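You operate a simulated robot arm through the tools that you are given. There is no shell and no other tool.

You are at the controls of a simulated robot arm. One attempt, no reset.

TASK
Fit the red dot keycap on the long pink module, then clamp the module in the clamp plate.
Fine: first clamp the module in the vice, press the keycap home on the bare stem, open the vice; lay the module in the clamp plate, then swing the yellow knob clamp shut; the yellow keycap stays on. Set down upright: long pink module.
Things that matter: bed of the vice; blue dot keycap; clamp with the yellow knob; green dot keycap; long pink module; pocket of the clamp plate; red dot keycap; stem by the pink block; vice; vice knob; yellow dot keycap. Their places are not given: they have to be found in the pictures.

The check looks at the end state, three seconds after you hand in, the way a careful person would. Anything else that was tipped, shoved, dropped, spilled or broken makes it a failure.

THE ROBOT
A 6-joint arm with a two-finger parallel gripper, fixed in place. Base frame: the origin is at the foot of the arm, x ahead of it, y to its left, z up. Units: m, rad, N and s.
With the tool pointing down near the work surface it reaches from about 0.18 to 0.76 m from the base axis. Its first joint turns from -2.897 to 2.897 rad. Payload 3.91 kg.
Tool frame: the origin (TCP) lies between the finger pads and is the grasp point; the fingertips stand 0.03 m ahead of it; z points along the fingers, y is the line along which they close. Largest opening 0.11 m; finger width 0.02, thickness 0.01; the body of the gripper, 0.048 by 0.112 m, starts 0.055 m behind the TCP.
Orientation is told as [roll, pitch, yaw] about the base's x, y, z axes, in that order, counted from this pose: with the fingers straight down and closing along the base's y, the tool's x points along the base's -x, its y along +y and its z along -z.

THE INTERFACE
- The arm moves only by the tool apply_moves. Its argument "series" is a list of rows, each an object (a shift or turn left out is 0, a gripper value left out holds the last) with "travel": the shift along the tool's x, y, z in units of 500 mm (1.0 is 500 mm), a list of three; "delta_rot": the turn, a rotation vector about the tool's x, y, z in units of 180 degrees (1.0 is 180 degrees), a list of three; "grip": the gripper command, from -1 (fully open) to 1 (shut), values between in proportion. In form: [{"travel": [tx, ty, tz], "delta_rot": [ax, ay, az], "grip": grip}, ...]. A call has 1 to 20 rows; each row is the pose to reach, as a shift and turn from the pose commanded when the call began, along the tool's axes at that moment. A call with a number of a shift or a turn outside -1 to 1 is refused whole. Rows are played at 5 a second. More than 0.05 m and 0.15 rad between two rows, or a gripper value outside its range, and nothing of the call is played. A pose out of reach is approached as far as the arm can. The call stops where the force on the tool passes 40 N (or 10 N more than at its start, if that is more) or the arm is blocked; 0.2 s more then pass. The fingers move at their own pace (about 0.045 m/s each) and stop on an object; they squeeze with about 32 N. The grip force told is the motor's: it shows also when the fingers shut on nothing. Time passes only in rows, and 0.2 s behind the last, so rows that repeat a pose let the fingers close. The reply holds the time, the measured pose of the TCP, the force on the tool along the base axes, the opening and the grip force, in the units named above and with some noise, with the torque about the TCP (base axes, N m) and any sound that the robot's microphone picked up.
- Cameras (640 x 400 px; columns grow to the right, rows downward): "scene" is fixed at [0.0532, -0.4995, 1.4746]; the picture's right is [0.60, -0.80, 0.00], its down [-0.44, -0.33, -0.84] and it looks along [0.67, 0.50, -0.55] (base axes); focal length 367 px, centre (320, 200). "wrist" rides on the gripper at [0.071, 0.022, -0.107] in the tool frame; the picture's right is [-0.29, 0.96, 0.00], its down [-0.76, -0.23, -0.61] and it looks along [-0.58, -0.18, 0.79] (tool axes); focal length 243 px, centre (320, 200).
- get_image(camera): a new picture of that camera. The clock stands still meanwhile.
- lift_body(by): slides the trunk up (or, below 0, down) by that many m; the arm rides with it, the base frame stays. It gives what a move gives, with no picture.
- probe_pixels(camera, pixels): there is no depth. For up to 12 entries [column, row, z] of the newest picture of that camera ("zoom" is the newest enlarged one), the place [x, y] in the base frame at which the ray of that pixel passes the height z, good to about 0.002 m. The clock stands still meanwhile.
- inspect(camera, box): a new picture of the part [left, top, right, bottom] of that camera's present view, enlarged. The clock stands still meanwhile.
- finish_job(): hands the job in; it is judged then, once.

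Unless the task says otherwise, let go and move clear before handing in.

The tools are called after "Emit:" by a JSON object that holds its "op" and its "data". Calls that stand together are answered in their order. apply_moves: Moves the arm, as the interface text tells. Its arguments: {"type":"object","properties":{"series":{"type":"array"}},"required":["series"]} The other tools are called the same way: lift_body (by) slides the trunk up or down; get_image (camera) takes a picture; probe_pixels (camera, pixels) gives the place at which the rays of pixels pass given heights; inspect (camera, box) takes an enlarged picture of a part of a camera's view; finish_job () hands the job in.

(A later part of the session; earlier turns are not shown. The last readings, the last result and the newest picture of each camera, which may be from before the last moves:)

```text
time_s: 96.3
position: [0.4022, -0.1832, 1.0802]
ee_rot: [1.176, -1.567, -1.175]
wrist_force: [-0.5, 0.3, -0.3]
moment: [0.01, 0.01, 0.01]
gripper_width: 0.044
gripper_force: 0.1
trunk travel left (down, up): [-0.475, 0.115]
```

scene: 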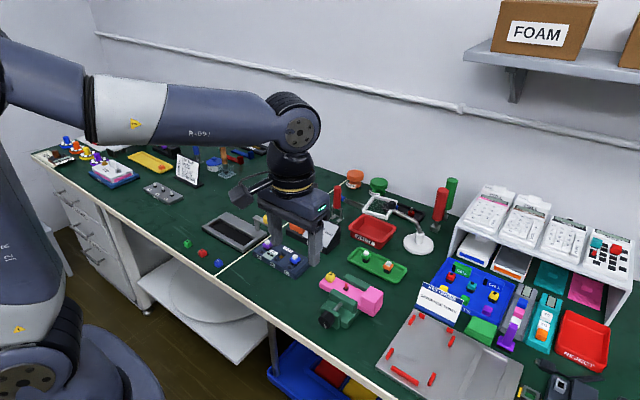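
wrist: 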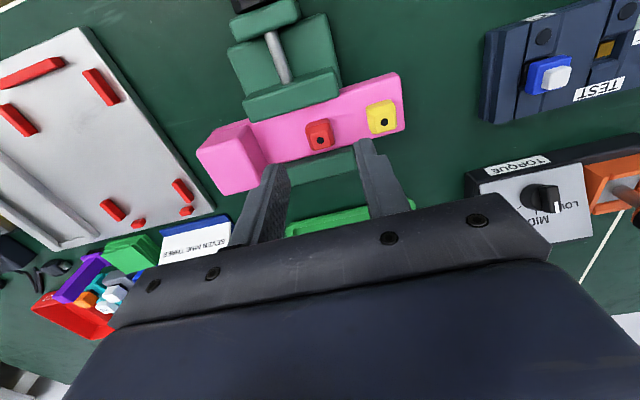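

The tool is level at (0.402,-0.183,1.080), tips clear of the table edge. Lowering the trunk 0.3 m, then I'll roll the wrist half a turn in free air so I have room to unscrew.

Emit:
{"op": "lift_body", "data": {"by": -0.3}}

Emit:
{"op": "apply_moves", "data": {"series": [{"delta_rot": [0, 0, 0.045]}, {"delta_rot": [0, 0, 0.09]}, {"delta_rot": [0, 0, 0.135]}, {"delta_rot": [0, 0, 0.18]}, {"delta_rot": [0, 0, 0.225]}, {"delta_rot": [0, 0, 0.27]}, {"delta_rot": [0, 0, 0.315]}, {"delta_rot": [0, 0, 0.36]}, {"delta_rot": [0, 0, 0.405]}, {"delta_rot": [0, 0, 0.45]}, {"delta_rot": [0, 0, 0.495]}, {"delta_rot": [0, 0, 0.54]}, {"delta_rot": [0, 0, 0.585]}, {"delta_rot": [0, 0, 0.63]}, {"delta_rot": [0, 0, 0.675]}, {"delta_rot": [0, 0, 0.72]}, {"delta_rot": [0, 0, 0.765]}, {"delta_rot": [0, 0, 0.81]}, {"delta_rot": [0, 0, 0.855]}, {"delta_rot": [0, 0, 0.9]}]}}

Emit:
{"op": "apply_moves", "data": {"series": [{"delta_rot": [0, 0, 0.045]}, {"delta_rot": [0, 0, 0.09]}, {"delta_rot": [0, 0, 0.1]}, {"delta_rot": [0, 0, 0.1]}]}}

Emit:
{"op": "get_image", "data": {"camera": "wrist"}}

Emit:
{"op": "get_image", "data": {"camera": "scene"}}

```text
time_s: 99.3
position: [0.4025, -0.1843, 0.7816]
ee_rot: [0.959, -1.567, -0.959]
wrist_force: [-0.3, -0.1, -0.4]
moment: [0.0, 0.01, 0.0]
gripper_width: 0.0439
gripper_force: 0.0
trunk travel left (down, up): [-0.175, 0.415]
```

```text
time_s: 103.5
position: [0.4032, -0.1839, 0.7821]
ee_rot: [1.564, 1.26, -1.575]
wrist_force: [-0.8, 0.0, 0.2]
moment: [0.01, 0.01, 0.03]
gripper_width: 0.0438
gripper_force: 0.1
trunk travel left (down, up): [-0.175, 0.415]
```

```text
time_s: 104.5
position: [0.4021, -0.1848, 0.7808]
ee_rot: [-1.069, 1.566, 2.076]
wrist_force: [-0.2, 0.4, 0.6]
moment: [-0.01, -0.03, -0.02]
gripper_width: 0.0439
gripper_force: 0.1
trunk travel left (down, up): [-0.175, 0.415]
```

```text
taken
```

wrist: 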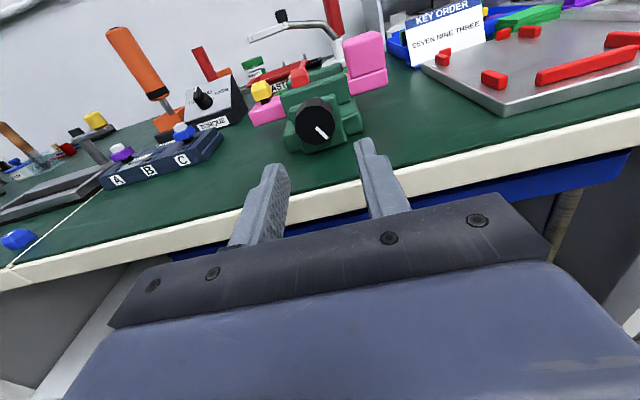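

```text
taken
```

scene: 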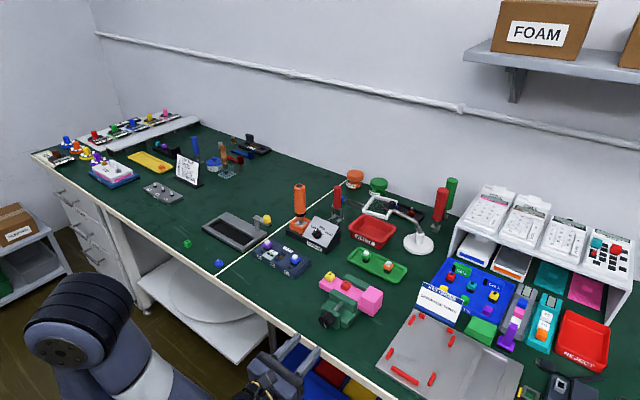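

The wrist is now camera-side up and the knob is clear at wrist (317,120), mark pointing down. I'll open to 0.06, align to y -0.181, z 0.784, and slide forward onto the knob.

Emit:
{"op": "apply_moves", "data": {"series": [{"travel": [0.006, -0.007, 0], "grip": -0.09}, {"travel": [0.006, -0.007, 0.04], "grip": -0.09}, {"travel": [0.006, -0.007, 0.08]}, {"travel": [0.006, -0.007, 0.12]}, {"travel": [0.006, -0.007, 0.14]}, {"travel": [0.006, -0.007, 0.14]}]}}

Emit:
{"op": "inspect", "data": {"camera": "wrist", "box": [230, 80, 410, 200]}}

Emit:
{"op": "inspect", "data": {"camera": "scene", "box": [300, 280, 360, 335]}}

```text
time_s: 105.9
position: [0.4733, -0.1808, 0.7854]
ee_rot: [-0.974, 1.567, 2.17]
wrist_force: [0.3, 0.6, 0.1]
moment: [0.0, 0.0, 0.0]
gripper_width: 0.0599
gripper_force: 0.1
trunk travel left (down, up): [-0.175, 0.415]
```

```text
3.33 times, centred on (320, 140) of wrist
```

zoom: 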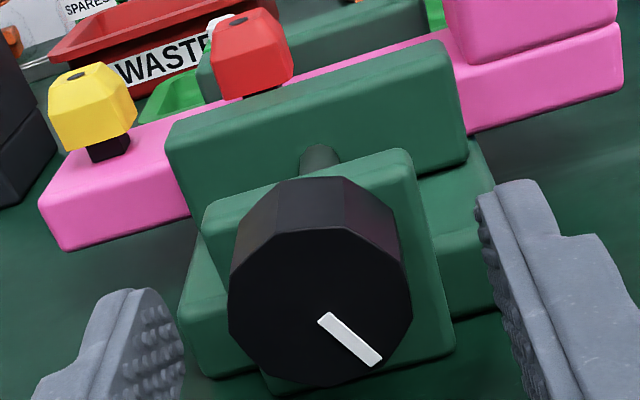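

```text
7.27 times, centred on (330, 308) of scene
```

zoom: 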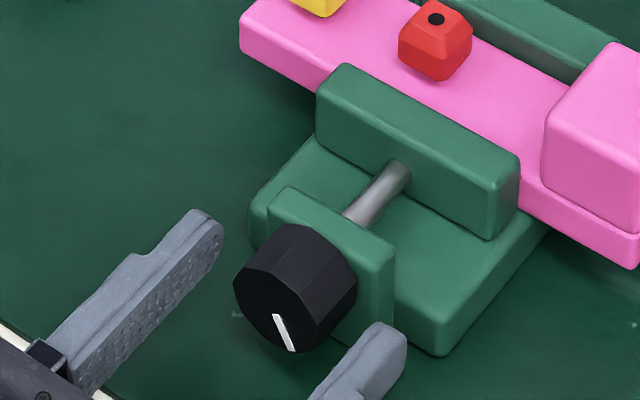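

Everything lines up, and the knob's mark points down toward -y. I'll grip the knob and turn it counterclockwise to open the vice.

Emit:
{"op": "apply_moves", "data": {"series": [{"grip": 1}, {"grip": 1}, {"grip": 1}, {"grip": 1}]}}

Emit:
{"op": "apply_moves", "data": {"series": [{"delta_rot": [0, 0, -0.045], "grip": 1}, {"delta_rot": [0, 0, -0.09]}, {"delta_rot": [0, 0, -0.135]}, {"delta_rot": [0, 0, -0.18]}, {"delta_rot": [0, 0, -0.225]}, {"delta_rot": [0, 0, -0.27]}, {"delta_rot": [0, 0, -0.27]}]}}

Emit:
{"op": "inspect", "data": {"camera": "scene", "box": [300, 280, 360, 335]}}

```text
time_s: 106.9
position: [0.472, -0.1801, 0.7844]
ee_rot: [-0.908, 1.567, 2.236]
wrist_force: [0.5, 3.1, -0.5]
moment: [-0.02, -0.13, -0.3]
gripper_width: 0.0331
gripper_force: 44.6
trunk travel left (down, up): [-0.175, 0.415]
```

```text
time_s: 108.5
position: [0.4732, -0.1795, 0.7847]
ee_rot: [1.568, 0.722, -1.569]
wrist_force: [-4.2, 8.8, 2.3]
moment: [0.01, 0.01, -0.28]
gripper_width: 0.0331
gripper_force: 45.1
trunk travel left (down, up): [-0.175, 0.415]
```

```text
7.27 times, centred on (330, 308) of scene
```

zoom: 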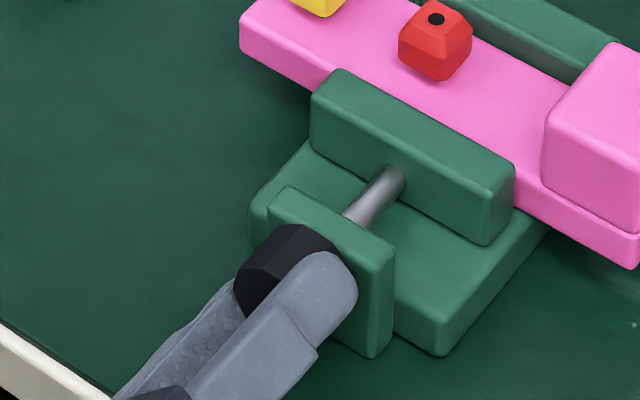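

The jaw is backing off with low forces. Continuing to open in longer strokes.

Emit:
{"op": "apply_moves", "data": {"series": [{"delta_rot": [0, 0, -0.045]}, {"delta_rot": [0, 0, -0.09]}, {"delta_rot": [0, 0, -0.135]}, {"delta_rot": [0, 0, -0.18]}, {"delta_rot": [0, 0, -0.225]}, {"delta_rot": [0, 0, -0.27]}, {"delta_rot": [0, 0, -0.315]}, {"delta_rot": [0, 0, -0.36]}, {"delta_rot": [0, 0, -0.36]}]}}

Emit:
{"op": "inspect", "data": {"camera": "scene", "box": [300, 280, 360, 335]}}

```text
time_s: 110.5
position: [0.4727, -0.1795, 0.7828]
ee_rot: [1.567, -0.407, -1.567]
wrist_force: [0.3, 5.1, -3.7]
moment: [0.0, -0.31, 0.03]
gripper_width: 0.0331
gripper_force: 45.5
trunk travel left (down, up): [-0.175, 0.415]
```

```text
7.27 times, centred on (330, 308) of scene
```

zoom: 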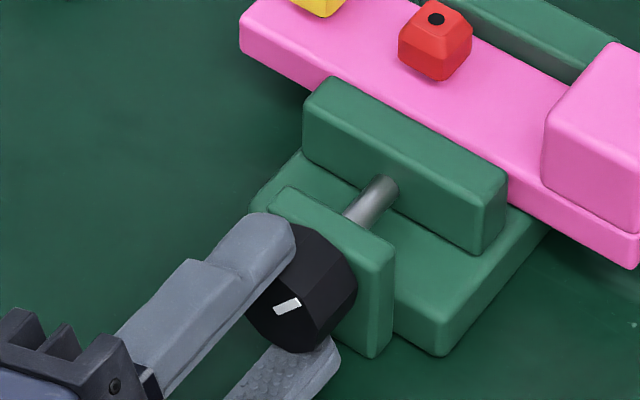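

About 113° opened so far, forces still low. Continuing past level.

Emit:
{"op": "apply_moves", "data": {"series": [{"delta_rot": [0, 0, -0.045]}, {"delta_rot": [0, 0, -0.09]}, {"delta_rot": [0, 0, -0.135]}, {"delta_rot": [0, 0, -0.18]}, {"delta_rot": [0, 0, -0.225]}, {"delta_rot": [0, 0, -0.27]}, {"delta_rot": [0, 0, -0.315]}, {"delta_rot": [0, 0, -0.36]}, {"delta_rot": [0, 0, -0.405]}, {"delta_rot": [0, 0, -0.45]}, {"delta_rot": [0, 0, -0.495]}, {"delta_rot": [0, 0, -0.54]}, {"delta_rot": [0, 0, -0.585]}, {"delta_rot": [0, 0, -0.62]}, {"delta_rot": [0, 0, -0.62]}]}}

Emit:
{"op": "inspect", "data": {"camera": "scene", "box": [300, 280, 360, 335]}}

```text
time_s: 112.9
position: [0.4723, -0.1801, 0.7857]
ee_rot: [-1.476, -1.249, 1.498]
wrist_force: [18.8, 4.6, -9.8]
moment: [-0.01, -0.26, -0.29]
gripper_width: 0.0333
gripper_force: 45.4
out of reach, approached as far as the arm can: row 11
trunk travel left (down, up): [-0.175, 0.415]
stopped in row 11: the force on the tool passed its limit at 59 N (the readings are from after the stop); the commanded pose is now the measured one
```

```text
7.27 times, centred on (330, 308) of scene
```

zoom: 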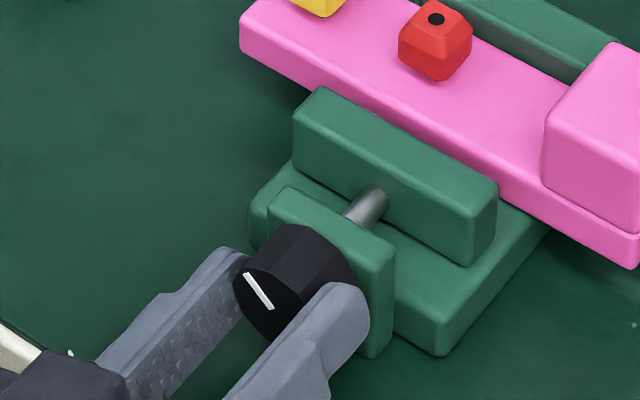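

The wrist hit its roll limit after about 200° of opening; the jaw is nearly back at its start and the module is free. I'll release the knob and back out.

Emit:
{"op": "apply_moves", "data": {"series": [{"grip": 0.1}, {"grip": 0.1}, {"grip": 0.1}]}}

Emit:
{"op": "apply_moves", "data": {"series": [{"travel": [0, 0, -0.03]}, {"travel": [0, 0, -0.07]}, {"travel": [0, 0, -0.11]}, {"travel": [0, 0, -0.14]}, {"travel": [0, 0, -0.14]}]}}

Emit:
{"op": "get_image", "data": {"camera": "scene"}}

Emit:
{"op": "inspect", "data": {"camera": "scene", "box": [300, 260, 390, 335]}}

```text
time_s: 113.7
position: [0.4709, -0.1806, 0.7857]
ee_rot: [-1.488, -1.248, 1.509]
wrist_force: [0.4, -0.3, 0.4]
moment: [0.01, 0.01, 0.0]
gripper_width: 0.0494
gripper_force: 0.0
trunk travel left (down, up): [-0.175, 0.415]
```

```text
time_s: 114.9
position: [0.4004, -0.1822, 0.7887]
ee_rot: [-1.487, -1.251, 1.508]
wrist_force: [0.0, 0.2, 0.2]
moment: [-0.01, 0.0, -0.01]
gripper_width: 0.0493
gripper_force: 0.1
trunk travel left (down, up): [-0.175, 0.415]
```

```text
taken
```

scene: 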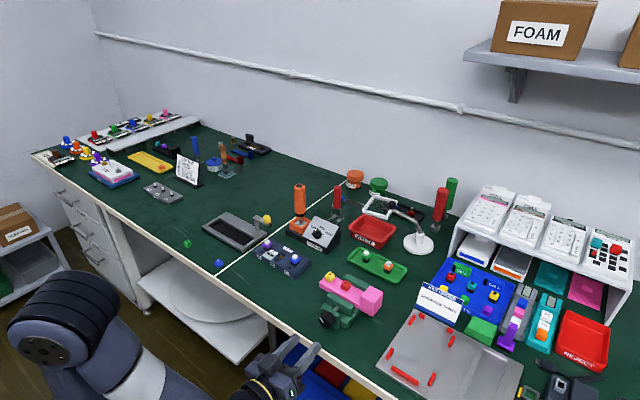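

```text
5.33 times, centred on (345, 298) of scene
```

zoom: 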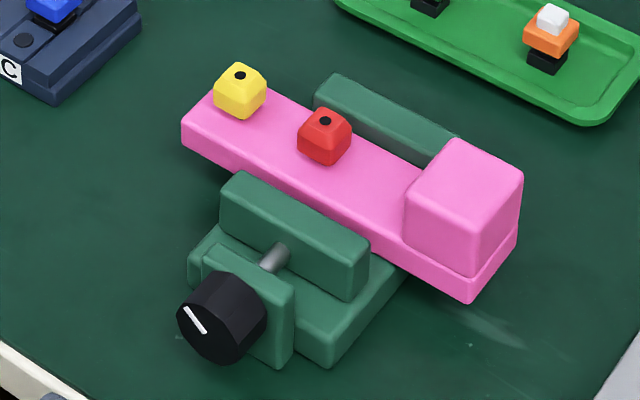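

The vice is open and the module with both caps rests on its bed. I'll roll the wrist back level (+0.101 units) and square up a small tilt, then raise the trunk and return to tool-down.

Emit:
{"op": "apply_moves", "data": {"series": [{"delta_rot": [0, 0, 0.035]}, {"delta_rot": [0, 0, 0.07]}, {"delta_rot": [0, 0, 0.1014]}, {"delta_rot": [0, 0, 0.1014]}]}}

Emit:
{"op": "lift_body", "data": {"by": 0.3}}

Emit:
{"op": "apply_moves", "data": {"series": [{"delta_rot": [0, 0.045, 0]}, {"delta_rot": [0, 0.09, 0]}, {"delta_rot": [0, 0.135, 0]}, {"delta_rot": [0, 0.18, 0]}, {"delta_rot": [0, 0.225, 0]}, {"delta_rot": [0, 0.27, 0]}, {"delta_rot": [0, 0.315, 0]}, {"delta_rot": [0, 0.36, 0]}, {"delta_rot": [0, 0.405, 0]}, {"delta_rot": [0, 0.45, 0]}, {"delta_rot": [0, 0.4917, 0]}, {"delta_rot": [0, 0.4917, 0]}]}}

```text
time_s: 115.9
position: [0.4004, -0.1831, 0.7884]
ee_rot: [-0.006, -1.545, 0.021]
wrist_force: [0.2, 0.5, 0.7]
moment: [0.03, -0.01, -0.03]
gripper_width: 0.0495
gripper_force: 0.0
trunk travel left (down, up): [-0.175, 0.415]
```

```text
time_s: 118.9
position: [0.4017, -0.1818, 1.0889]
ee_rot: [-0.049, -1.544, 0.062]
wrist_force: [-0.6, 0.2, -0.2]
moment: [0.04, 0.04, -0.01]
gripper_width: 0.0495
gripper_force: 0.1
trunk travel left (down, up): [-0.475, 0.115]
```

```text
time_s: 121.5
position: [0.401, -0.1822, 1.0883]
ee_rot: [-0.002, 0.0, 0.016]
wrist_force: [-0.6, -1.0, -0.5]
moment: [0.0, 0.03, 0.01]
gripper_width: 0.0494
gripper_force: 0.0
trunk travel left (down, up): [-0.475, 0.115]
```

Tool-down again with a yaw of 0.016 rad, which I'll correct on the way. Before picking up the module I'll view the clamp plate's pocket and the clamp from straight above.

Emit:
{"op": "apply_moves", "data": {"series": [{"travel": [-0.04, 0.07, 0.023], "delta_rot": [0, 0, 0.005]}, {"travel": [-0.08, 0.14, 0.046], "delta_rot": [0, 0, 0.005]}, {"travel": [-0.12, 0.21, 0.069], "delta_rot": [0, 0, 0.005]}, {"travel": [-0.16, 0.28, 0.092], "delta_rot": [0, 0, 0.005]}, {"travel": [-0.2, 0.35, 0.115], "delta_rot": [0, 0, 0.005]}, {"travel": [-0.24, 0.42, 0.138], "delta_rot": [0, 0, 0.005]}, {"travel": [-0.28, 0.49, 0.161], "delta_rot": [0, 0, 0.005]}, {"travel": [-0.32, 0.56, 0.184], "delta_rot": [0, 0, 0.005]}, {"travel": [-0.36, 0.63, 0.207], "delta_rot": [0, 0, 0.005]}, {"travel": [-0.4, 0.7, 0.23], "delta_rot": [0, 0, 0.005]}, {"travel": [-0.44, 0.77, 0.253], "delta_rot": [0, 0, 0.005]}, {"travel": [-0.478, 0.844, 0.277], "delta_rot": [0, 0, 0.005]}, {"travel": [-0.478, 0.844, 0.277], "delta_rot": [0, 0, 0.005]}]}}

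Emit:
{"op": "get_image", "data": {"camera": "wrist"}}

Emit:
{"op": "inspect", "data": {"camera": "wrist", "box": [200, 20, 440, 170]}}

```text
time_s: 124.3
position: [0.6354, 0.2422, 0.9488]
ee_rot: [-0.002, -0.001, 0.0]
wrist_force: [0.5, -0.2, 0.1]
moment: [-0.01, 0.03, 0.02]
gripper_width: 0.0496
gripper_force: 0.0
trunk travel left (down, up): [-0.475, 0.115]
```

```text
taken
```

wrist: 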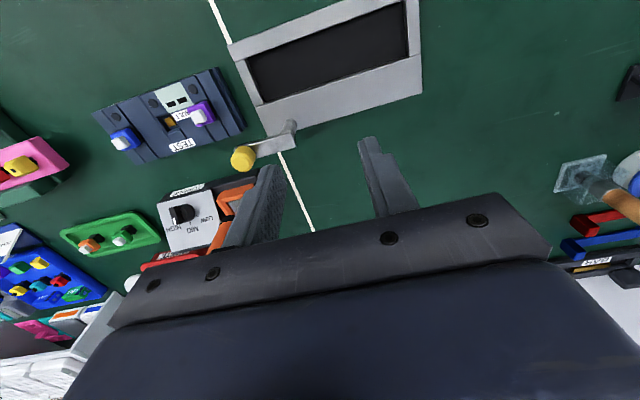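

```text
2.67 times, centred on (320, 95) of wrist
```

zoom: 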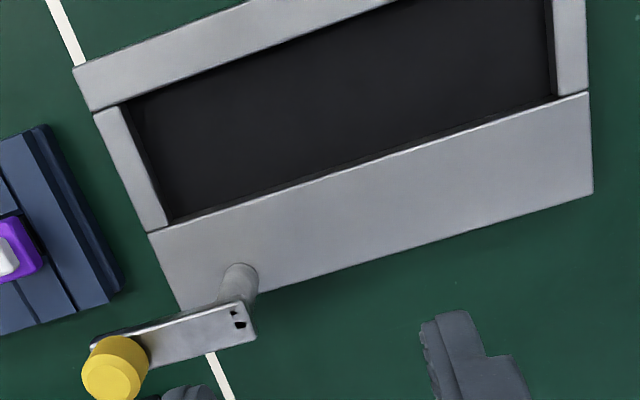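

I'll zoom in on the pocket corners and the clamp for measurements.

Emit:
{"op": "inspect", "data": {"camera": "wrist", "box": [225, 0, 435, 130]}}

Emit:
{"op": "inspect", "data": {"camera": "wrist", "box": [225, 95, 315, 180]}}

Emit:
{"op": "probe_pixels", "data": {"camera": "zoom", "pixels": [[320, 200, 0.8]]}}

```text
3.05 times, centred on (330, 65) of wrist
```

zoom: 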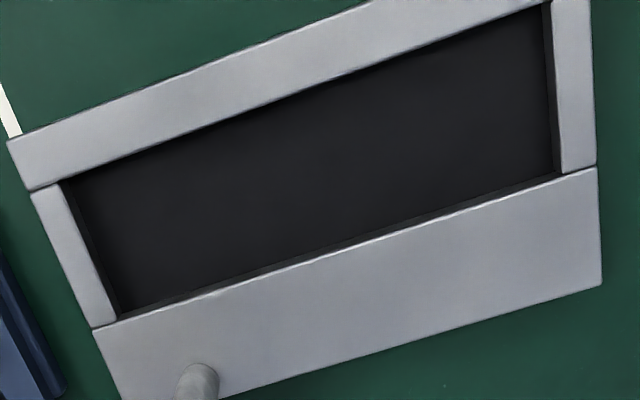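

```text
4.71 times, centred on (270, 138) of wrist
```

zoom: 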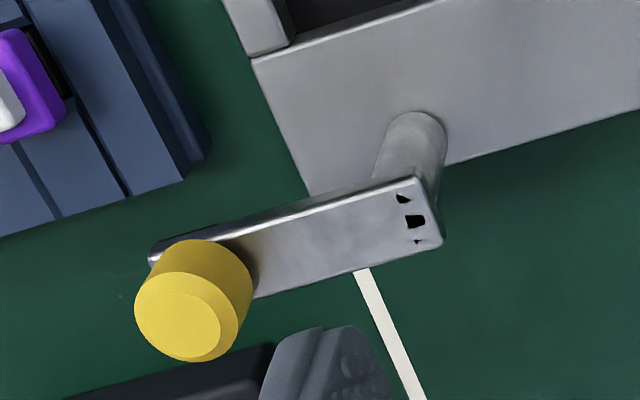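

```text
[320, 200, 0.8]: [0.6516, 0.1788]
```

I'll probe the pocket's inner corners and get a scene zoom of the plate for its height.

Emit:
{"op": "probe_pixels", "data": {"camera": "wrist", "pixels": [[245.4, 59.4, 0.765], [404.8, 1.0, 0.765], [262.8, 104.3, 0.765], [408.7, 55.8, 0.765], [255.7, 106.5, 0.765], [236, 62, 0.765], [421.8, 92.2, 0.765], [421.8, 92.2, 0.755], [262.8, 104.3, 0.755], [408.7, 55.8, 0.755]]}}

Emit:
{"op": "inspect", "data": {"camera": "scene", "box": [195, 200, 285, 260]}}

Emit:
{"op": "get_image", "data": {"camera": "scene"}}

```text
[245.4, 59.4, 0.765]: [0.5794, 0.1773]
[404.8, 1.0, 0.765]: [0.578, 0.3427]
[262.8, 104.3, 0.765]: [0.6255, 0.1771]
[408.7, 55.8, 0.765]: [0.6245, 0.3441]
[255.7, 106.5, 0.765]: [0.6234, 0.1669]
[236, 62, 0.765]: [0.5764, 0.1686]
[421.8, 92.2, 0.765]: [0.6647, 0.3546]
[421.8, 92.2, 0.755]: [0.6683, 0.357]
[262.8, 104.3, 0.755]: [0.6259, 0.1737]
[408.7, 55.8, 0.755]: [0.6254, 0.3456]
```

```text
6.67 times, centred on (240, 230) of scene
```

zoom: 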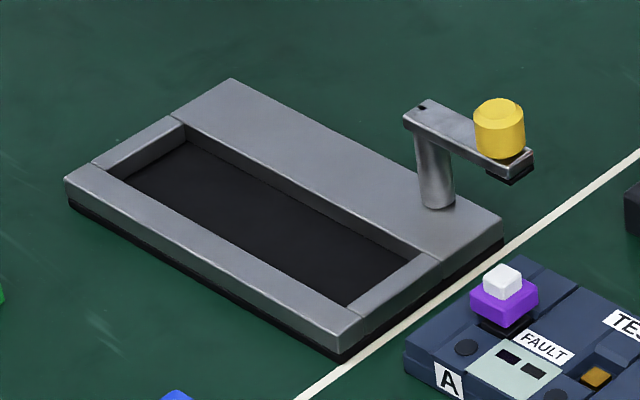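

```text
taken
```

scene: 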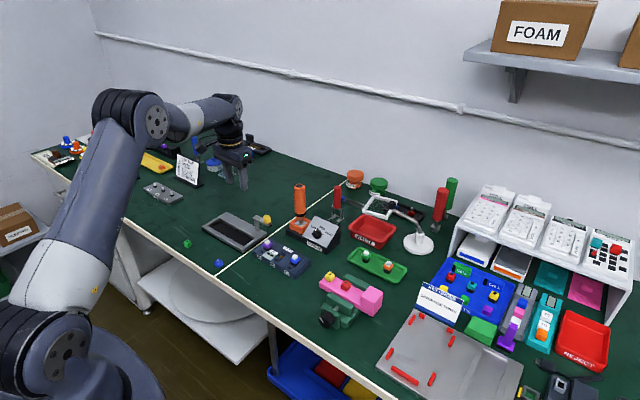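

The pocket reads x 0.579–0.625 and y 0.177–0.343, centre (0.602,0.260), leaving about 3 mm of clearance all around the module. I'll triangulate the clamp's post, knob and arm heights now.

Emit:
{"op": "probe_pixels", "data": {"camera": "wrist", "pixels": [[291.2, 122, 0.765], [241.9, 163.9, 0.82], [241.9, 163.9, 0.85], [289, 142, 0.8], [289, 142, 0.82], [234, 150.6, 0.8], [295, 147, 0.81], [256.5, 159, 0.81]]}}

Emit:
{"op": "probe_pixels", "data": {"camera": "scene", "pixels": [[220, 218.7, 0.765], [257.5, 230, 0.765], [266.7, 215.7, 0.82], [266.7, 215.7, 0.85], [255.4, 216, 0.8], [255.4, 216, 0.82], [271.9, 222.5, 0.81], [269, 226.5, 0.79]]}}

Emit:
{"op": "inspect", "data": {"camera": "scene", "box": [248, 206, 280, 234]}}

```text
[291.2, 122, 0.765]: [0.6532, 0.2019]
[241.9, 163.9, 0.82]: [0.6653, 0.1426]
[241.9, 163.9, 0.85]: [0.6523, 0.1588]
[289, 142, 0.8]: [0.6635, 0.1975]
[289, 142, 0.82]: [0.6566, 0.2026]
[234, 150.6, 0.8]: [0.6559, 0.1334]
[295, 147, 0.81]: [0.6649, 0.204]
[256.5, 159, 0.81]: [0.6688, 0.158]
```

```text
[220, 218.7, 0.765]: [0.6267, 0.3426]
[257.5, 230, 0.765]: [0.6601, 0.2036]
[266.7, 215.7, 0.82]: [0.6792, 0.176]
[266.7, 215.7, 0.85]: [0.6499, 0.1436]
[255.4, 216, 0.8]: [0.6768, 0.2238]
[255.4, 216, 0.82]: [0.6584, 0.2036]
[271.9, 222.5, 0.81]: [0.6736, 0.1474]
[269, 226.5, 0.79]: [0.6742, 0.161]
```

```text
14.29 times, centred on (264, 220) of scene
```

zoom: 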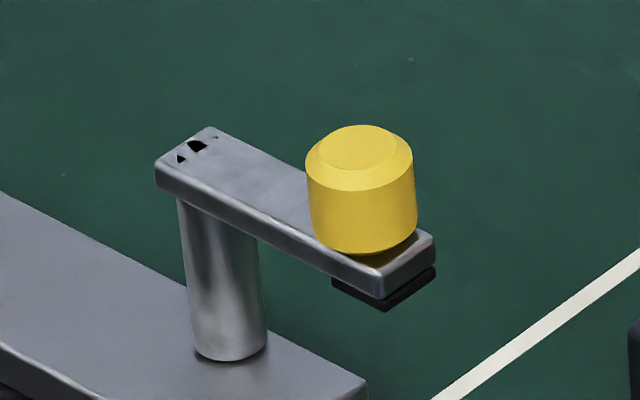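

The clamp's pivot is at about (0.656,0.203) with the arm top at z≈0.822 and the knob at (0.655,0.154), top ≈0.843; shutting it means a 90° sweep toward -x so the pad lands at about (0.607,0.203), over the block. Now I'll go back to the vice to pick up the module.

Emit:
{"op": "apply_moves", "data": {"series": [{"travel": [0.007, -0.088, 0], "grip": -0.1}, {"travel": [0.014, -0.176, 0]}, {"travel": [0.02, -0.264, 0]}, {"travel": [0.027, -0.352, 0]}, {"travel": [0.034, -0.44, 0]}, {"travel": [0.04, -0.528, 0]}, {"travel": [0.047, -0.616, 0]}, {"travel": [0.054, -0.704, 0]}, {"travel": [0.06, -0.792, 0]}, {"travel": [0.067, -0.88, 0]}, {"travel": [0.074, -0.9654, 0]}, {"travel": [0.074, -0.9654, 0]}]}}

Emit:
{"op": "get_image", "data": {"camera": "wrist"}}

Emit:
{"op": "inspect", "data": {"camera": "wrist", "box": [270, 20, 480, 145]}}

```text
time_s: 126.9
position: [0.5943, -0.2399, 0.9494]
ee_rot: [-0.002, 0.001, 0.001]
wrist_force: [-0.2, 0.2, 0.1]
moment: [0.01, -0.03, -0.01]
gripper_width: 0.0605
gripper_force: 0.0
trunk travel left (down, up): [-0.475, 0.115]
```

```text
taken
```

wrist: 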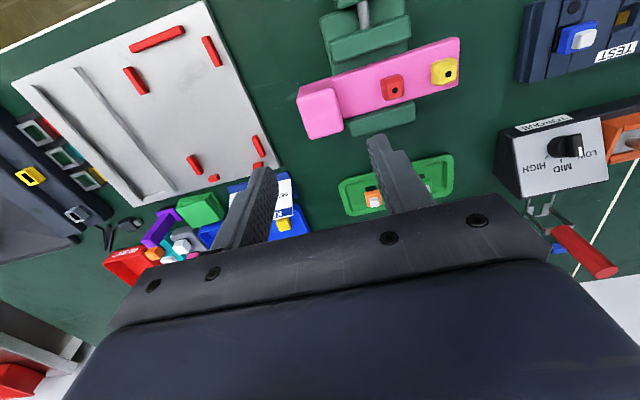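

```text
3.05 times, centred on (375, 82) of wrist
```

zoom: 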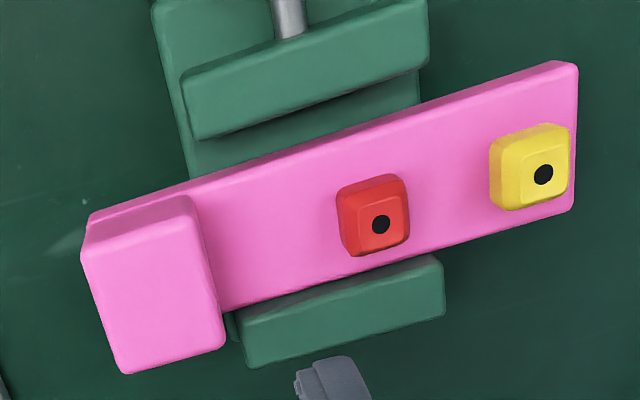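

The vice is open and the module rests freely on its bed. I'll probe the block's top corners to centre the grasp.

Emit:
{"op": "inspect", "data": {"camera": "wrist", "box": [290, 75, 355, 145]}}

Emit:
{"op": "probe_pixels", "data": {"camera": "zoom", "pixels": [[320, 200, 0.819]]}}

```text
5.71 times, centred on (322, 110) of wrist
```

zoom: 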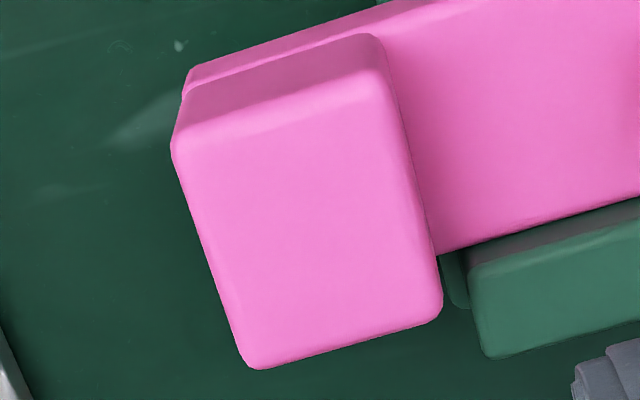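

```text
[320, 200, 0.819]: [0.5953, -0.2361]
```

Emit:
{"op": "probe_pixels", "data": {"camera": "zoom", "pixels": [[250, 368, 0.818], [440, 315, 0.818], [172, 150, 0.818], [382, 78, 0.818]]}}

Emit:
{"op": "probe_pixels", "data": {"camera": "wrist", "pixels": [[394.5, 89.5, 0.815], [447.5, 73, 0.815], [457.5, 85.5, 0.79], [459, 38, 0.772]]}}

```text
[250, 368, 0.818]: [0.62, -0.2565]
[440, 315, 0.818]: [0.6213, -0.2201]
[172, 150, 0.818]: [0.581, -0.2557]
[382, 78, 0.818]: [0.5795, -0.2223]
```

```text
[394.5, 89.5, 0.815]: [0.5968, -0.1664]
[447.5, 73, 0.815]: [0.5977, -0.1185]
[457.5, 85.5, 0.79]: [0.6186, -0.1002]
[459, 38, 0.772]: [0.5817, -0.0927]
```

The block is centred at about (0.600,-0.239). I'll correct by 4.5 mm in x and descend to grip it at z≈0.826.

Emit:
{"op": "apply_moves", "data": {"series": [{"travel": [-0.009, 0.002, 0.06]}, {"travel": [-0.009, 0.002, 0.13]}, {"travel": [-0.009, 0.002, 0.19]}, {"travel": [-0.009, 0.002, 0.235]}, {"travel": [-0.009, 0.002, 0.246]}, {"travel": [-0.009, 0.002, 0.246]}]}}

Emit:
{"op": "inspect", "data": {"camera": "scene", "box": [310, 245, 400, 335]}}

Emit:
{"op": "inspect", "data": {"camera": "wrist", "box": [220, 60, 460, 230]}}

```text
time_s: 128.3
position: [0.5989, -0.2393, 0.8276]
ee_rot: [-0.003, -0.001, 0.0]
wrist_force: [0.5, -0.5, 0.3]
moment: [0.01, 0.0, 0.02]
gripper_width: 0.0604
gripper_force: 0.1
trunk travel left (down, up): [-0.475, 0.115]
```

```text
4.44 times, centred on (355, 290) of scene
```

zoom: 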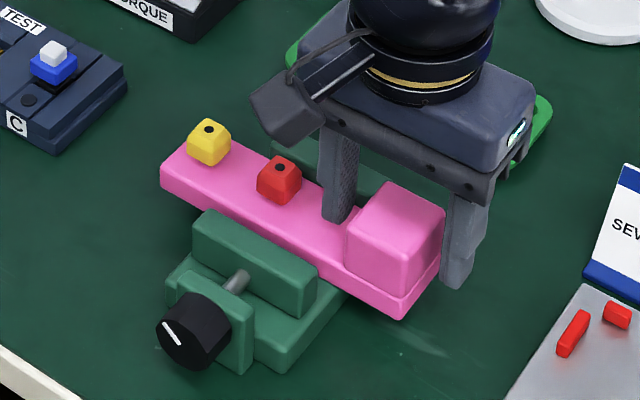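

```text
2.35 times, centred on (340, 145) of wrist
```

zoom: 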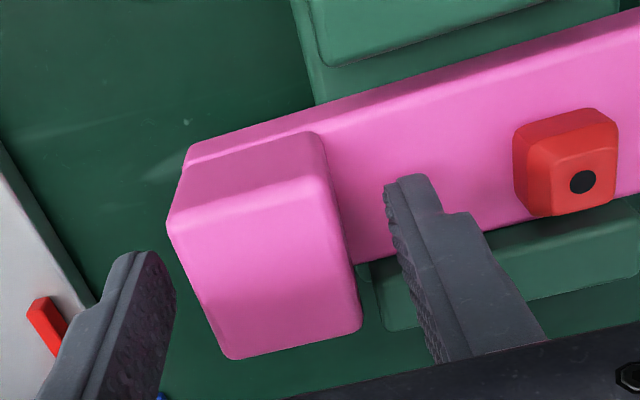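

The fingers straddle the block with the red cap well clear. Closing.

Emit:
{"op": "apply_moves", "data": {"series": [{"travel": [0, 0, 0.002], "grip": 1}, {"travel": [0, 0, 0.002], "grip": 1}, {"travel": [0, 0, 0.002], "grip": 1}, {"travel": [0, 0, 0.002], "grip": 1}]}}

Emit:
{"op": "apply_moves", "data": {"series": [{"travel": [0, 0, -0.01]}, {"travel": [0, 0, -0.03]}, {"travel": [0, 0, -0.07]}, {"travel": [0, 0, -0.13]}, {"travel": [0, 0, -0.2]}, {"travel": [0, 0, -0.26]}, {"travel": [0, 0, -0.26]}]}}

Emit:
{"op": "get_image", "data": {"camera": "wrist"}}

Emit:
{"op": "inspect", "data": {"camera": "scene", "box": [310, 215, 420, 335]}}

```text
time_s: 129.3
position: [0.6006, -0.2392, 0.8251]
ee_rot: [-0.002, -0.001, 0.0]
wrist_force: [-1.2, 0.2, 0.5]
moment: [0.05, 0.06, 0.0]
gripper_width: 0.0375
gripper_force: 32.4
trunk travel left (down, up): [-0.475, 0.115]
```

```text
time_s: 130.9
position: [0.6, -0.2389, 0.9549]
ee_rot: [-0.004, 0.001, 0.0]
wrist_force: [0.2, 0.1, -1.1]
moment: [-0.11, 0.01, 0.03]
gripper_width: 0.0377
gripper_force: 32.0
trunk travel left (down, up): [-0.475, 0.115]
```

```text
taken
```

wrist: 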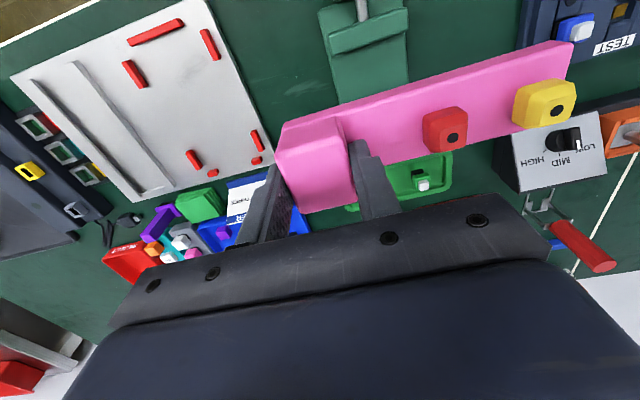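

```text
3.33 times, centred on (365, 275) of scene
```

zoom: 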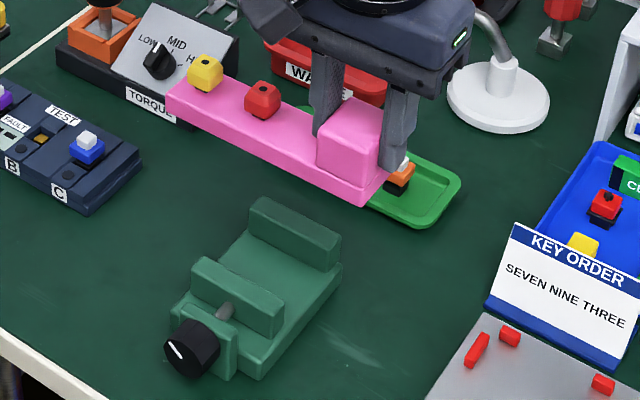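

The module lifts cleanly with both caps on. I'll measure its pose in the hand from this picture to aim at the pocket.

Emit:
{"op": "inspect", "data": {"camera": "wrist", "box": [260, 30, 600, 230]}}

Emit:
{"op": "probe_pixels", "data": {"camera": "wrist", "pixels": [[557, 81.5, 0.944], [452, 137, 0.944]]}}

```text
1.88 times, centred on (430, 130) of wrist
```

zoom: 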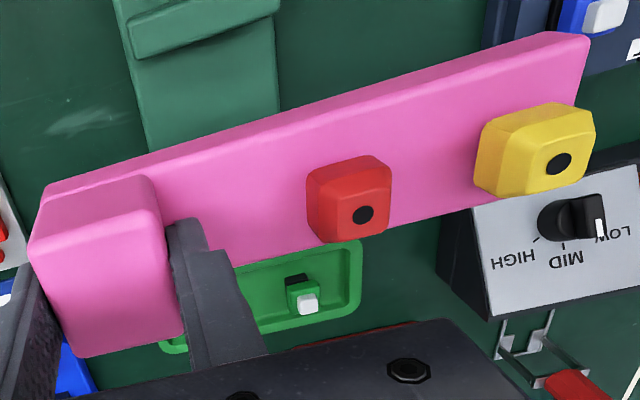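

```text
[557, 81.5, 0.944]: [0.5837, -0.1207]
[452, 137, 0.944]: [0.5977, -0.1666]
```

Emit:
{"op": "probe_pixels", "data": {"camera": "wrist", "pixels": [[556.6, 110.3, 0.944], [452.9, 137.4, 0.944], [282.1, 125.7, 0.9014], [551.3, 41.2, 0.9014], [302.2, 213.5, 0.9475], [356.5, 201, 0.9475], [276.5, 156, 0.9475], [567, 43.5, 0.9184]]}}

```text
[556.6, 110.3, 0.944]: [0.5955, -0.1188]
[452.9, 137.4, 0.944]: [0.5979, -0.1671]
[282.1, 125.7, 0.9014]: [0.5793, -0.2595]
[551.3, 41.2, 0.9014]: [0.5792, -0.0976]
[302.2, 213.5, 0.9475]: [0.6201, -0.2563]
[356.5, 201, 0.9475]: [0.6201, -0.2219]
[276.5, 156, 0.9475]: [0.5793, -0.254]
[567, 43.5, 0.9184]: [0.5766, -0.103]
```

The module is square in the hand, spanning x 0.579–0.620 and y -0.2595…-0.098, so its centre is +0.060 m in y from the tool. I'll carry it to above the pocket with the tool at (0.602,0.200).

Emit:
{"op": "apply_moves", "data": {"series": [{"travel": [0, 0.088, 0]}, {"travel": [0, 0.176, 0]}, {"travel": [0, 0.264, 0]}, {"travel": [0, 0.352, 0]}, {"travel": [0, 0.44, 0]}, {"travel": [0, 0.528, 0]}, {"travel": [0, 0.616, 0]}, {"travel": [0, 0.704, 0]}, {"travel": [-0.002, 0.79, 0]}, {"travel": [-0.004, 0.878, 0]}, {"travel": [-0.004, 0.878, 0]}]}}

Emit:
{"op": "get_image", "data": {"camera": "wrist"}}

Emit:
{"op": "inspect", "data": {"camera": "scene", "box": [190, 160, 310, 260]}}

```text
time_s: 133.3
position: [0.6048, 0.2017, 0.9542]
ee_rot: [-0.002, 0.0, 0.0]
wrist_force: [-0.5, 0.3, -1.8]
moment: [-0.11, -0.01, 0.02]
gripper_width: 0.0375
gripper_force: 32.1
trunk travel left (down, up): [-0.475, 0.115]
```

```text
taken
```

wrist: 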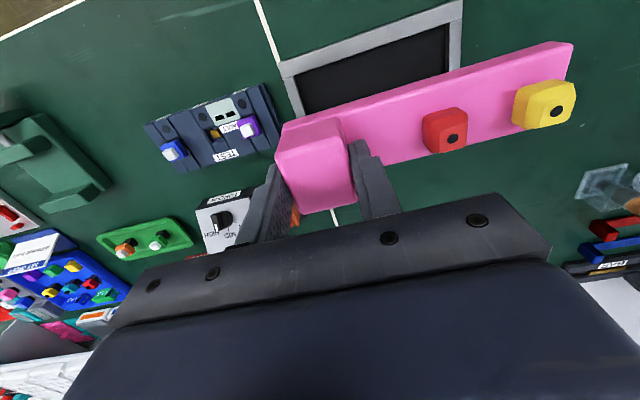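

```text
4.00 times, centred on (250, 210) of scene
```

zoom: 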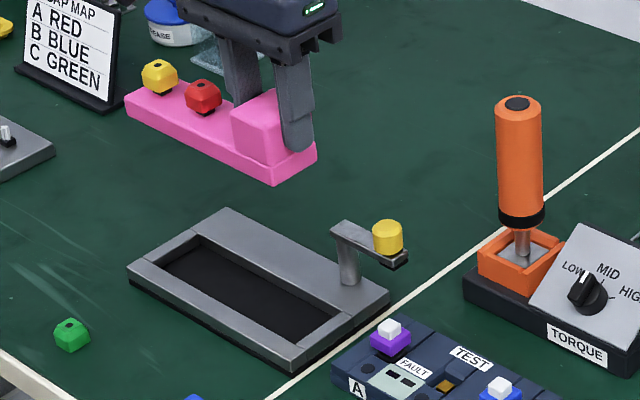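

The module is above the pocket. I'll compare the module's near edge with the pocket's near inner edge in this view.

Emit:
{"op": "inspect", "data": {"camera": "wrist", "box": [270, 0, 480, 130]}}

Emit:
{"op": "probe_pixels", "data": {"camera": "wrist", "pixels": [[282.1, 125.7, 0.9007], [551.3, 41.2, 0.9007], [302.2, 212.5, 0.9468], [356.5, 200, 0.9468]]}}

```text
3.05 times, centred on (375, 65) of wrist
```

zoom: 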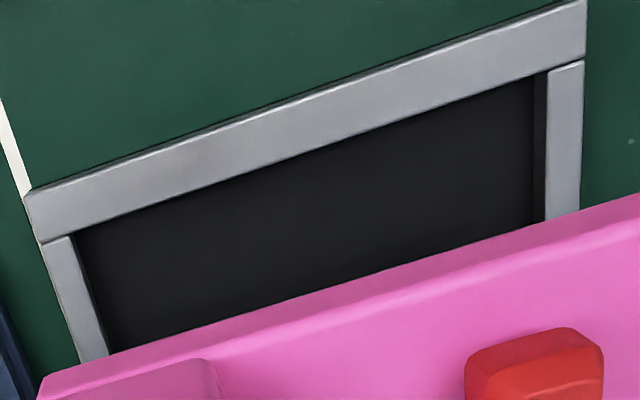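

```text
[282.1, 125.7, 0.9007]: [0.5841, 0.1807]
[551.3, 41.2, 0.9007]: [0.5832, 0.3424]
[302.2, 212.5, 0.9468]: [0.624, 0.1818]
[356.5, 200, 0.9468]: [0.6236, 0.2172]
```

Emit:
{"op": "probe_pixels", "data": {"camera": "wrist", "pixels": [[294.7, 75.8, 0.765], [449.8, 23.3, 0.765], [306.2, 114.8, 0.765], [448.8, 71.5, 0.765], [294.7, 75.8, 0.77], [449.8, 23.3, 0.77]]}}

Emit:
{"op": "inspect", "data": {"camera": "scene", "box": [200, 205, 280, 260]}}

```text
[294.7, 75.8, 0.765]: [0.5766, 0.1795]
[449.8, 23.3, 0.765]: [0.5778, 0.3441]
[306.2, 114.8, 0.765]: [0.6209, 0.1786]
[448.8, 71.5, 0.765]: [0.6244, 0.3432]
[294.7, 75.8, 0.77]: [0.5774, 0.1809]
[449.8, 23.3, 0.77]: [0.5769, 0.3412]
```

```text
7.27 times, centred on (240, 232) of scene
```

zoom: 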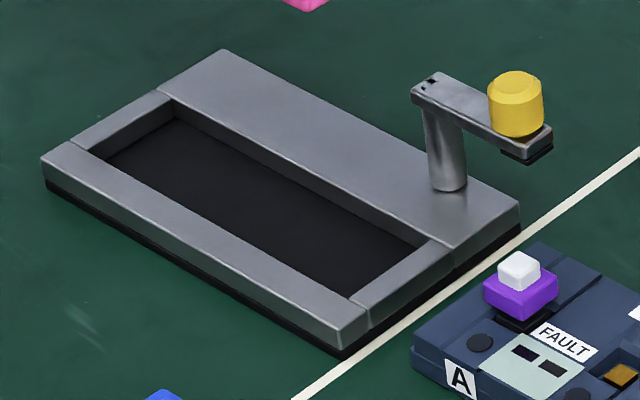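

Emit:
{"op": "probe_pixels", "data": {"camera": "scene", "pixels": [[209.8, 224.9, 0.765], [245.9, 246.2, 0.765], [219.7, 217.8, 0.765], [255.2, 237.2, 0.765], [209.8, 224.9, 0.77], [245.9, 246.2, 0.77], [219.7, 217.8, 0.77], [255.2, 237.2, 0.77], [267.4, 232.4, 0.765], [267.4, 235.5, 0.752]]}}

Emit:
{"op": "inspect", "data": {"camera": "scene", "box": [235, 225, 275, 255]}}

```text
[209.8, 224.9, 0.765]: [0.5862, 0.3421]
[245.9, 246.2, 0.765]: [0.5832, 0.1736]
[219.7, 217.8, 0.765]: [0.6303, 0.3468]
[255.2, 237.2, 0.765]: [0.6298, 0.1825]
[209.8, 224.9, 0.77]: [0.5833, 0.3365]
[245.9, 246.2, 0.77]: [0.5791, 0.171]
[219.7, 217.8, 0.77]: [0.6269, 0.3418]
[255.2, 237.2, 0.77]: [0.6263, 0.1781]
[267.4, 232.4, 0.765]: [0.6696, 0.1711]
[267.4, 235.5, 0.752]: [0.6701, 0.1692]
```

```text
13.33 times, centred on (255, 240) of scene
```

zoom: 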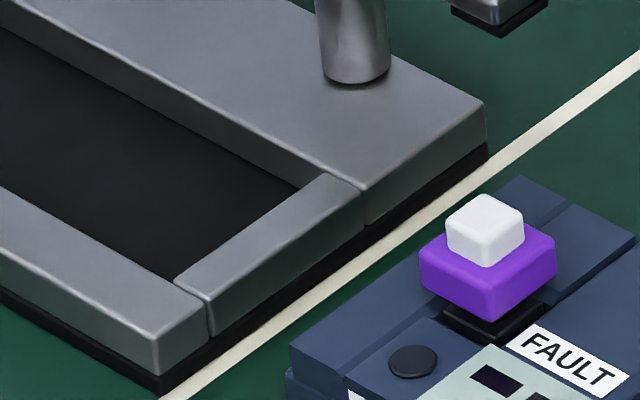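

Averaging both cameras, the pocket centre is about (0.602,0.260), and the module is about 2.5 mm too far in +x. I'll shift that and lower to about 15 mm above the plate.

Emit:
{"op": "apply_moves", "data": {"series": [{"travel": [0.005, -0.001, 0.06]}, {"travel": [0.005, -0.001, 0.13]}, {"travel": [0.005, -0.001, 0.19]}, {"travel": [0.005, -0.001, 0.231]}, {"travel": [0.005, -0.001, 0.231]}]}}

Emit:
{"op": "inspect", "data": {"camera": "scene", "box": [200, 195, 280, 260]}}

Emit:
{"op": "get_image", "data": {"camera": "wrist"}}

```text
time_s: 134.5
position: [0.6012, 0.1995, 0.8394]
ee_rot: [-0.003, 0.0, 0.0]
wrist_force: [0.1, 0.0, -2.0]
moment: [-0.07, 0.01, 0.0]
gripper_width: 0.0374
gripper_force: 32.2
trunk travel left (down, up): [-0.475, 0.115]
```

```text
6.15 times, centred on (240, 228) of scene
```

zoom: 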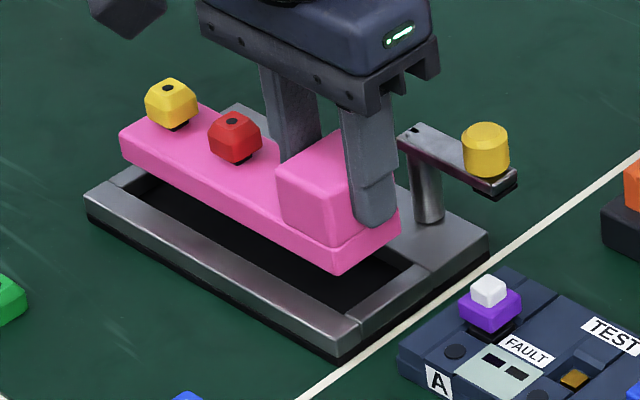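

```text
taken
```

wrist: 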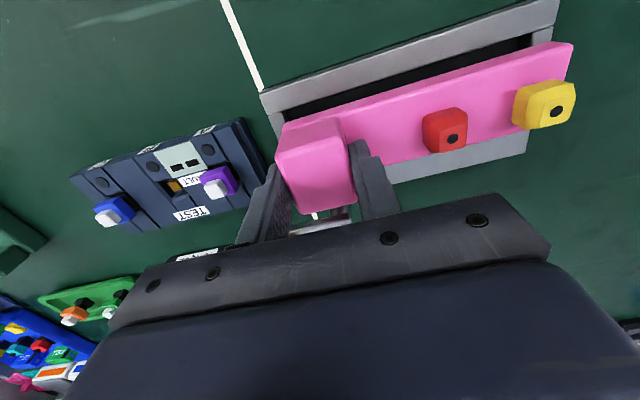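

Emit:
{"op": "inspect", "data": {"camera": "wrist", "box": [255, 0, 585, 170]}}

Emit:
{"op": "inspect", "data": {"camera": "wrist", "box": [255, 70, 345, 140]}}

Emit:
{"op": "inspect", "data": {"camera": "wrist", "box": [480, 10, 590, 90]}}

```text
1.94 times, centred on (420, 85) of wrist
```

zoom: 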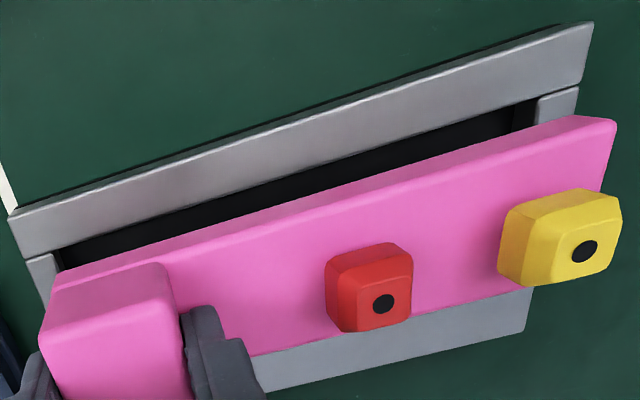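

```text
5.71 times, centred on (300, 105) of wrist
```

zoom: 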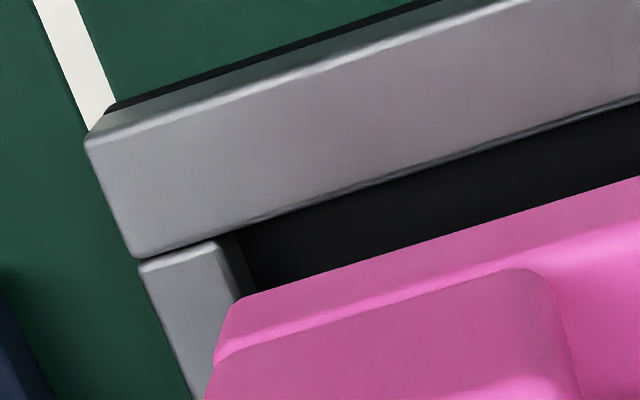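

```text
5.00 times, centred on (535, 50) of wrist
```

zoom: 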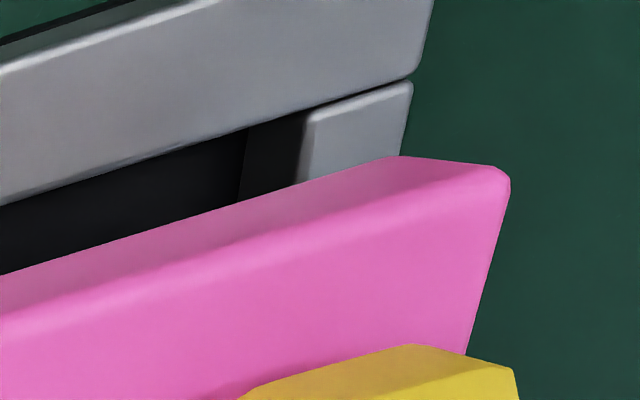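

Emit:
{"op": "probe_pixels", "data": {"camera": "wrist", "pixels": [[284.6, 123.1, 0.786], [551.4, 41.4, 0.786], [282, 112.6, 0.769], [285, 122, 0.769], [532.6, 33.6, 0.769], [530.5, 46, 0.769], [284.3, 110.3, 0.769], [520, 36, 0.769]]}}

Emit:
{"op": "probe_pixels", "data": {"camera": "scene", "pixels": [[207.5, 226.7, 0.769], [245.5, 246.9, 0.769], [207.6, 219.3, 0.786], [242.5, 239.2, 0.786]]}}

Emit:
{"op": "inspect", "data": {"camera": "scene", "box": [203, 205, 265, 255]}}

```text
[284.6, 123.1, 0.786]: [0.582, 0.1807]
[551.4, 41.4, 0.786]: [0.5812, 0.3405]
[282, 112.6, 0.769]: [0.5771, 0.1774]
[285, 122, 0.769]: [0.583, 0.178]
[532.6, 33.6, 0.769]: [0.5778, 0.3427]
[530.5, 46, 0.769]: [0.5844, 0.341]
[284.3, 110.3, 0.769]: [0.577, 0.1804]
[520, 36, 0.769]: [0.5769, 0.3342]
```

```text
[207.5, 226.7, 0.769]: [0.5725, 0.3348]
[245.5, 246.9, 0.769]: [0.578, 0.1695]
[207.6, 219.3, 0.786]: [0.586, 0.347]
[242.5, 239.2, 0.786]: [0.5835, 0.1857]
```

```text
8.00 times, centred on (234, 230) of scene
```

zoom: 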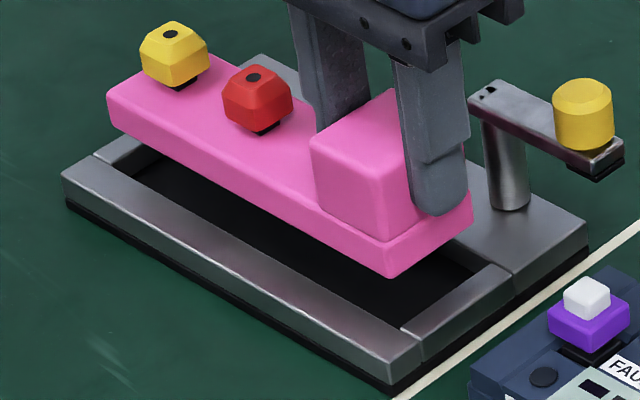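

The module (near edge x 0.5816, y 0.181–0.3405) sits inside the pocket outline (near edge x 0.577, y 0.1775–0.342). I'll make a sub-millimetre correction and lower into the pocket in steps.

Emit:
{"op": "apply_moves", "data": {"series": [{"travel": [0.001, -0.0015, 0.01]}, {"travel": [0.001, -0.0015, 0.02]}, {"travel": [0.001, -0.0015, 0.028]}, {"travel": [0.001, -0.0015, 0.028]}]}}

Emit:
{"op": "apply_moves", "data": {"series": [{"travel": [0, 0, 0.004]}, {"travel": [0, 0, 0.008]}, {"travel": [0, 0, 0.012]}, {"travel": [0, 0, 0.012]}]}}

Emit:
{"op": "inspect", "data": {"camera": "scene", "box": [203, 205, 265, 255]}}

```text
time_s: 135.5
position: [0.6002, 0.1982, 0.8256]
ee_rot: [-0.001, -0.001, -0.001]
wrist_force: [-0.3, 0.4, -1.7]
moment: [-0.07, -0.01, 0.02]
gripper_width: 0.0374
gripper_force: 31.8
trunk travel left (down, up): [-0.475, 0.115]
```

```text
time_s: 136.5
position: [0.6005, 0.1989, 0.8204]
ee_rot: [-0.002, 0.0, -0.001]
wrist_force: [-0.4, 0.3, -1.5]
moment: [-0.07, 0.01, 0.01]
gripper_width: 0.0375
gripper_force: 31.9
trunk travel left (down, up): [-0.475, 0.115]
```

```text
8.00 times, centred on (234, 230) of scene
```

zoom: 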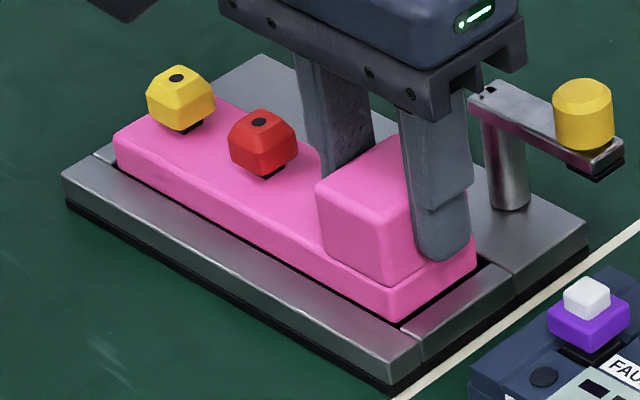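

No contact at the rim and the module is entering the pocket. Continuing down.

Emit:
{"op": "apply_moves", "data": {"series": [{"travel": [0, 0, 0.003]}, {"travel": [0, 0, 0.006]}, {"travel": [0, 0, 0.009]}, {"travel": [0, 0, 0.009]}]}}

Emit:
{"op": "inspect", "data": {"camera": "scene", "box": [203, 205, 265, 255]}}

```text
time_s: 137.5
position: [0.5998, 0.197, 0.8158]
ee_rot: [-0.003, -0.002, -0.001]
wrist_force: [2.9, -0.1, 0.9]
moment: [-0.13, -0.12, 0.02]
gripper_width: 0.0374
gripper_force: 32.2
trunk travel left (down, up): [-0.475, 0.115]
```

```text
8.00 times, centred on (234, 230) of scene
```

zoom: 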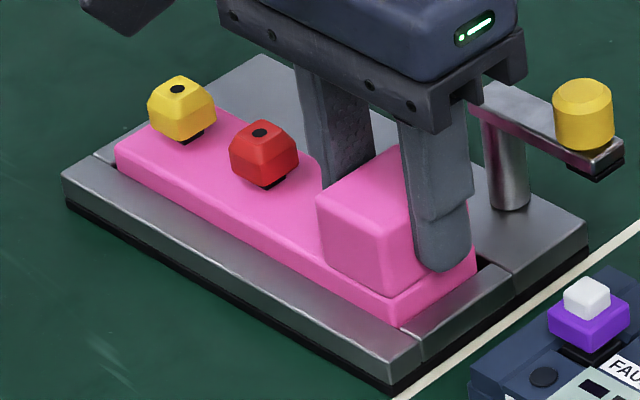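

A small +2.9 N in x suggests the near rail is brushing the module. I'll shift 1 mm to +x and continue down.

Emit:
{"op": "apply_moves", "data": {"series": [{"travel": [-0.002, 0, 0]}, {"travel": [-0.0024, 0, 0.003]}, {"travel": [-0.0024, 0, 0.006]}, {"travel": [-0.0024, 0, 0.006]}]}}

```text
time_s: 138.5
position: [0.6029, 0.1977, 0.8137]
ee_rot: [-0.004, 0.001, 0.001]
wrist_force: [-0.3, 0.1, -0.5]
moment: [-0.08, 0.02, 0.01]
gripper_width: 0.0375
gripper_force: 32.0
trunk travel left (down, up): [-0.475, 0.115]
```

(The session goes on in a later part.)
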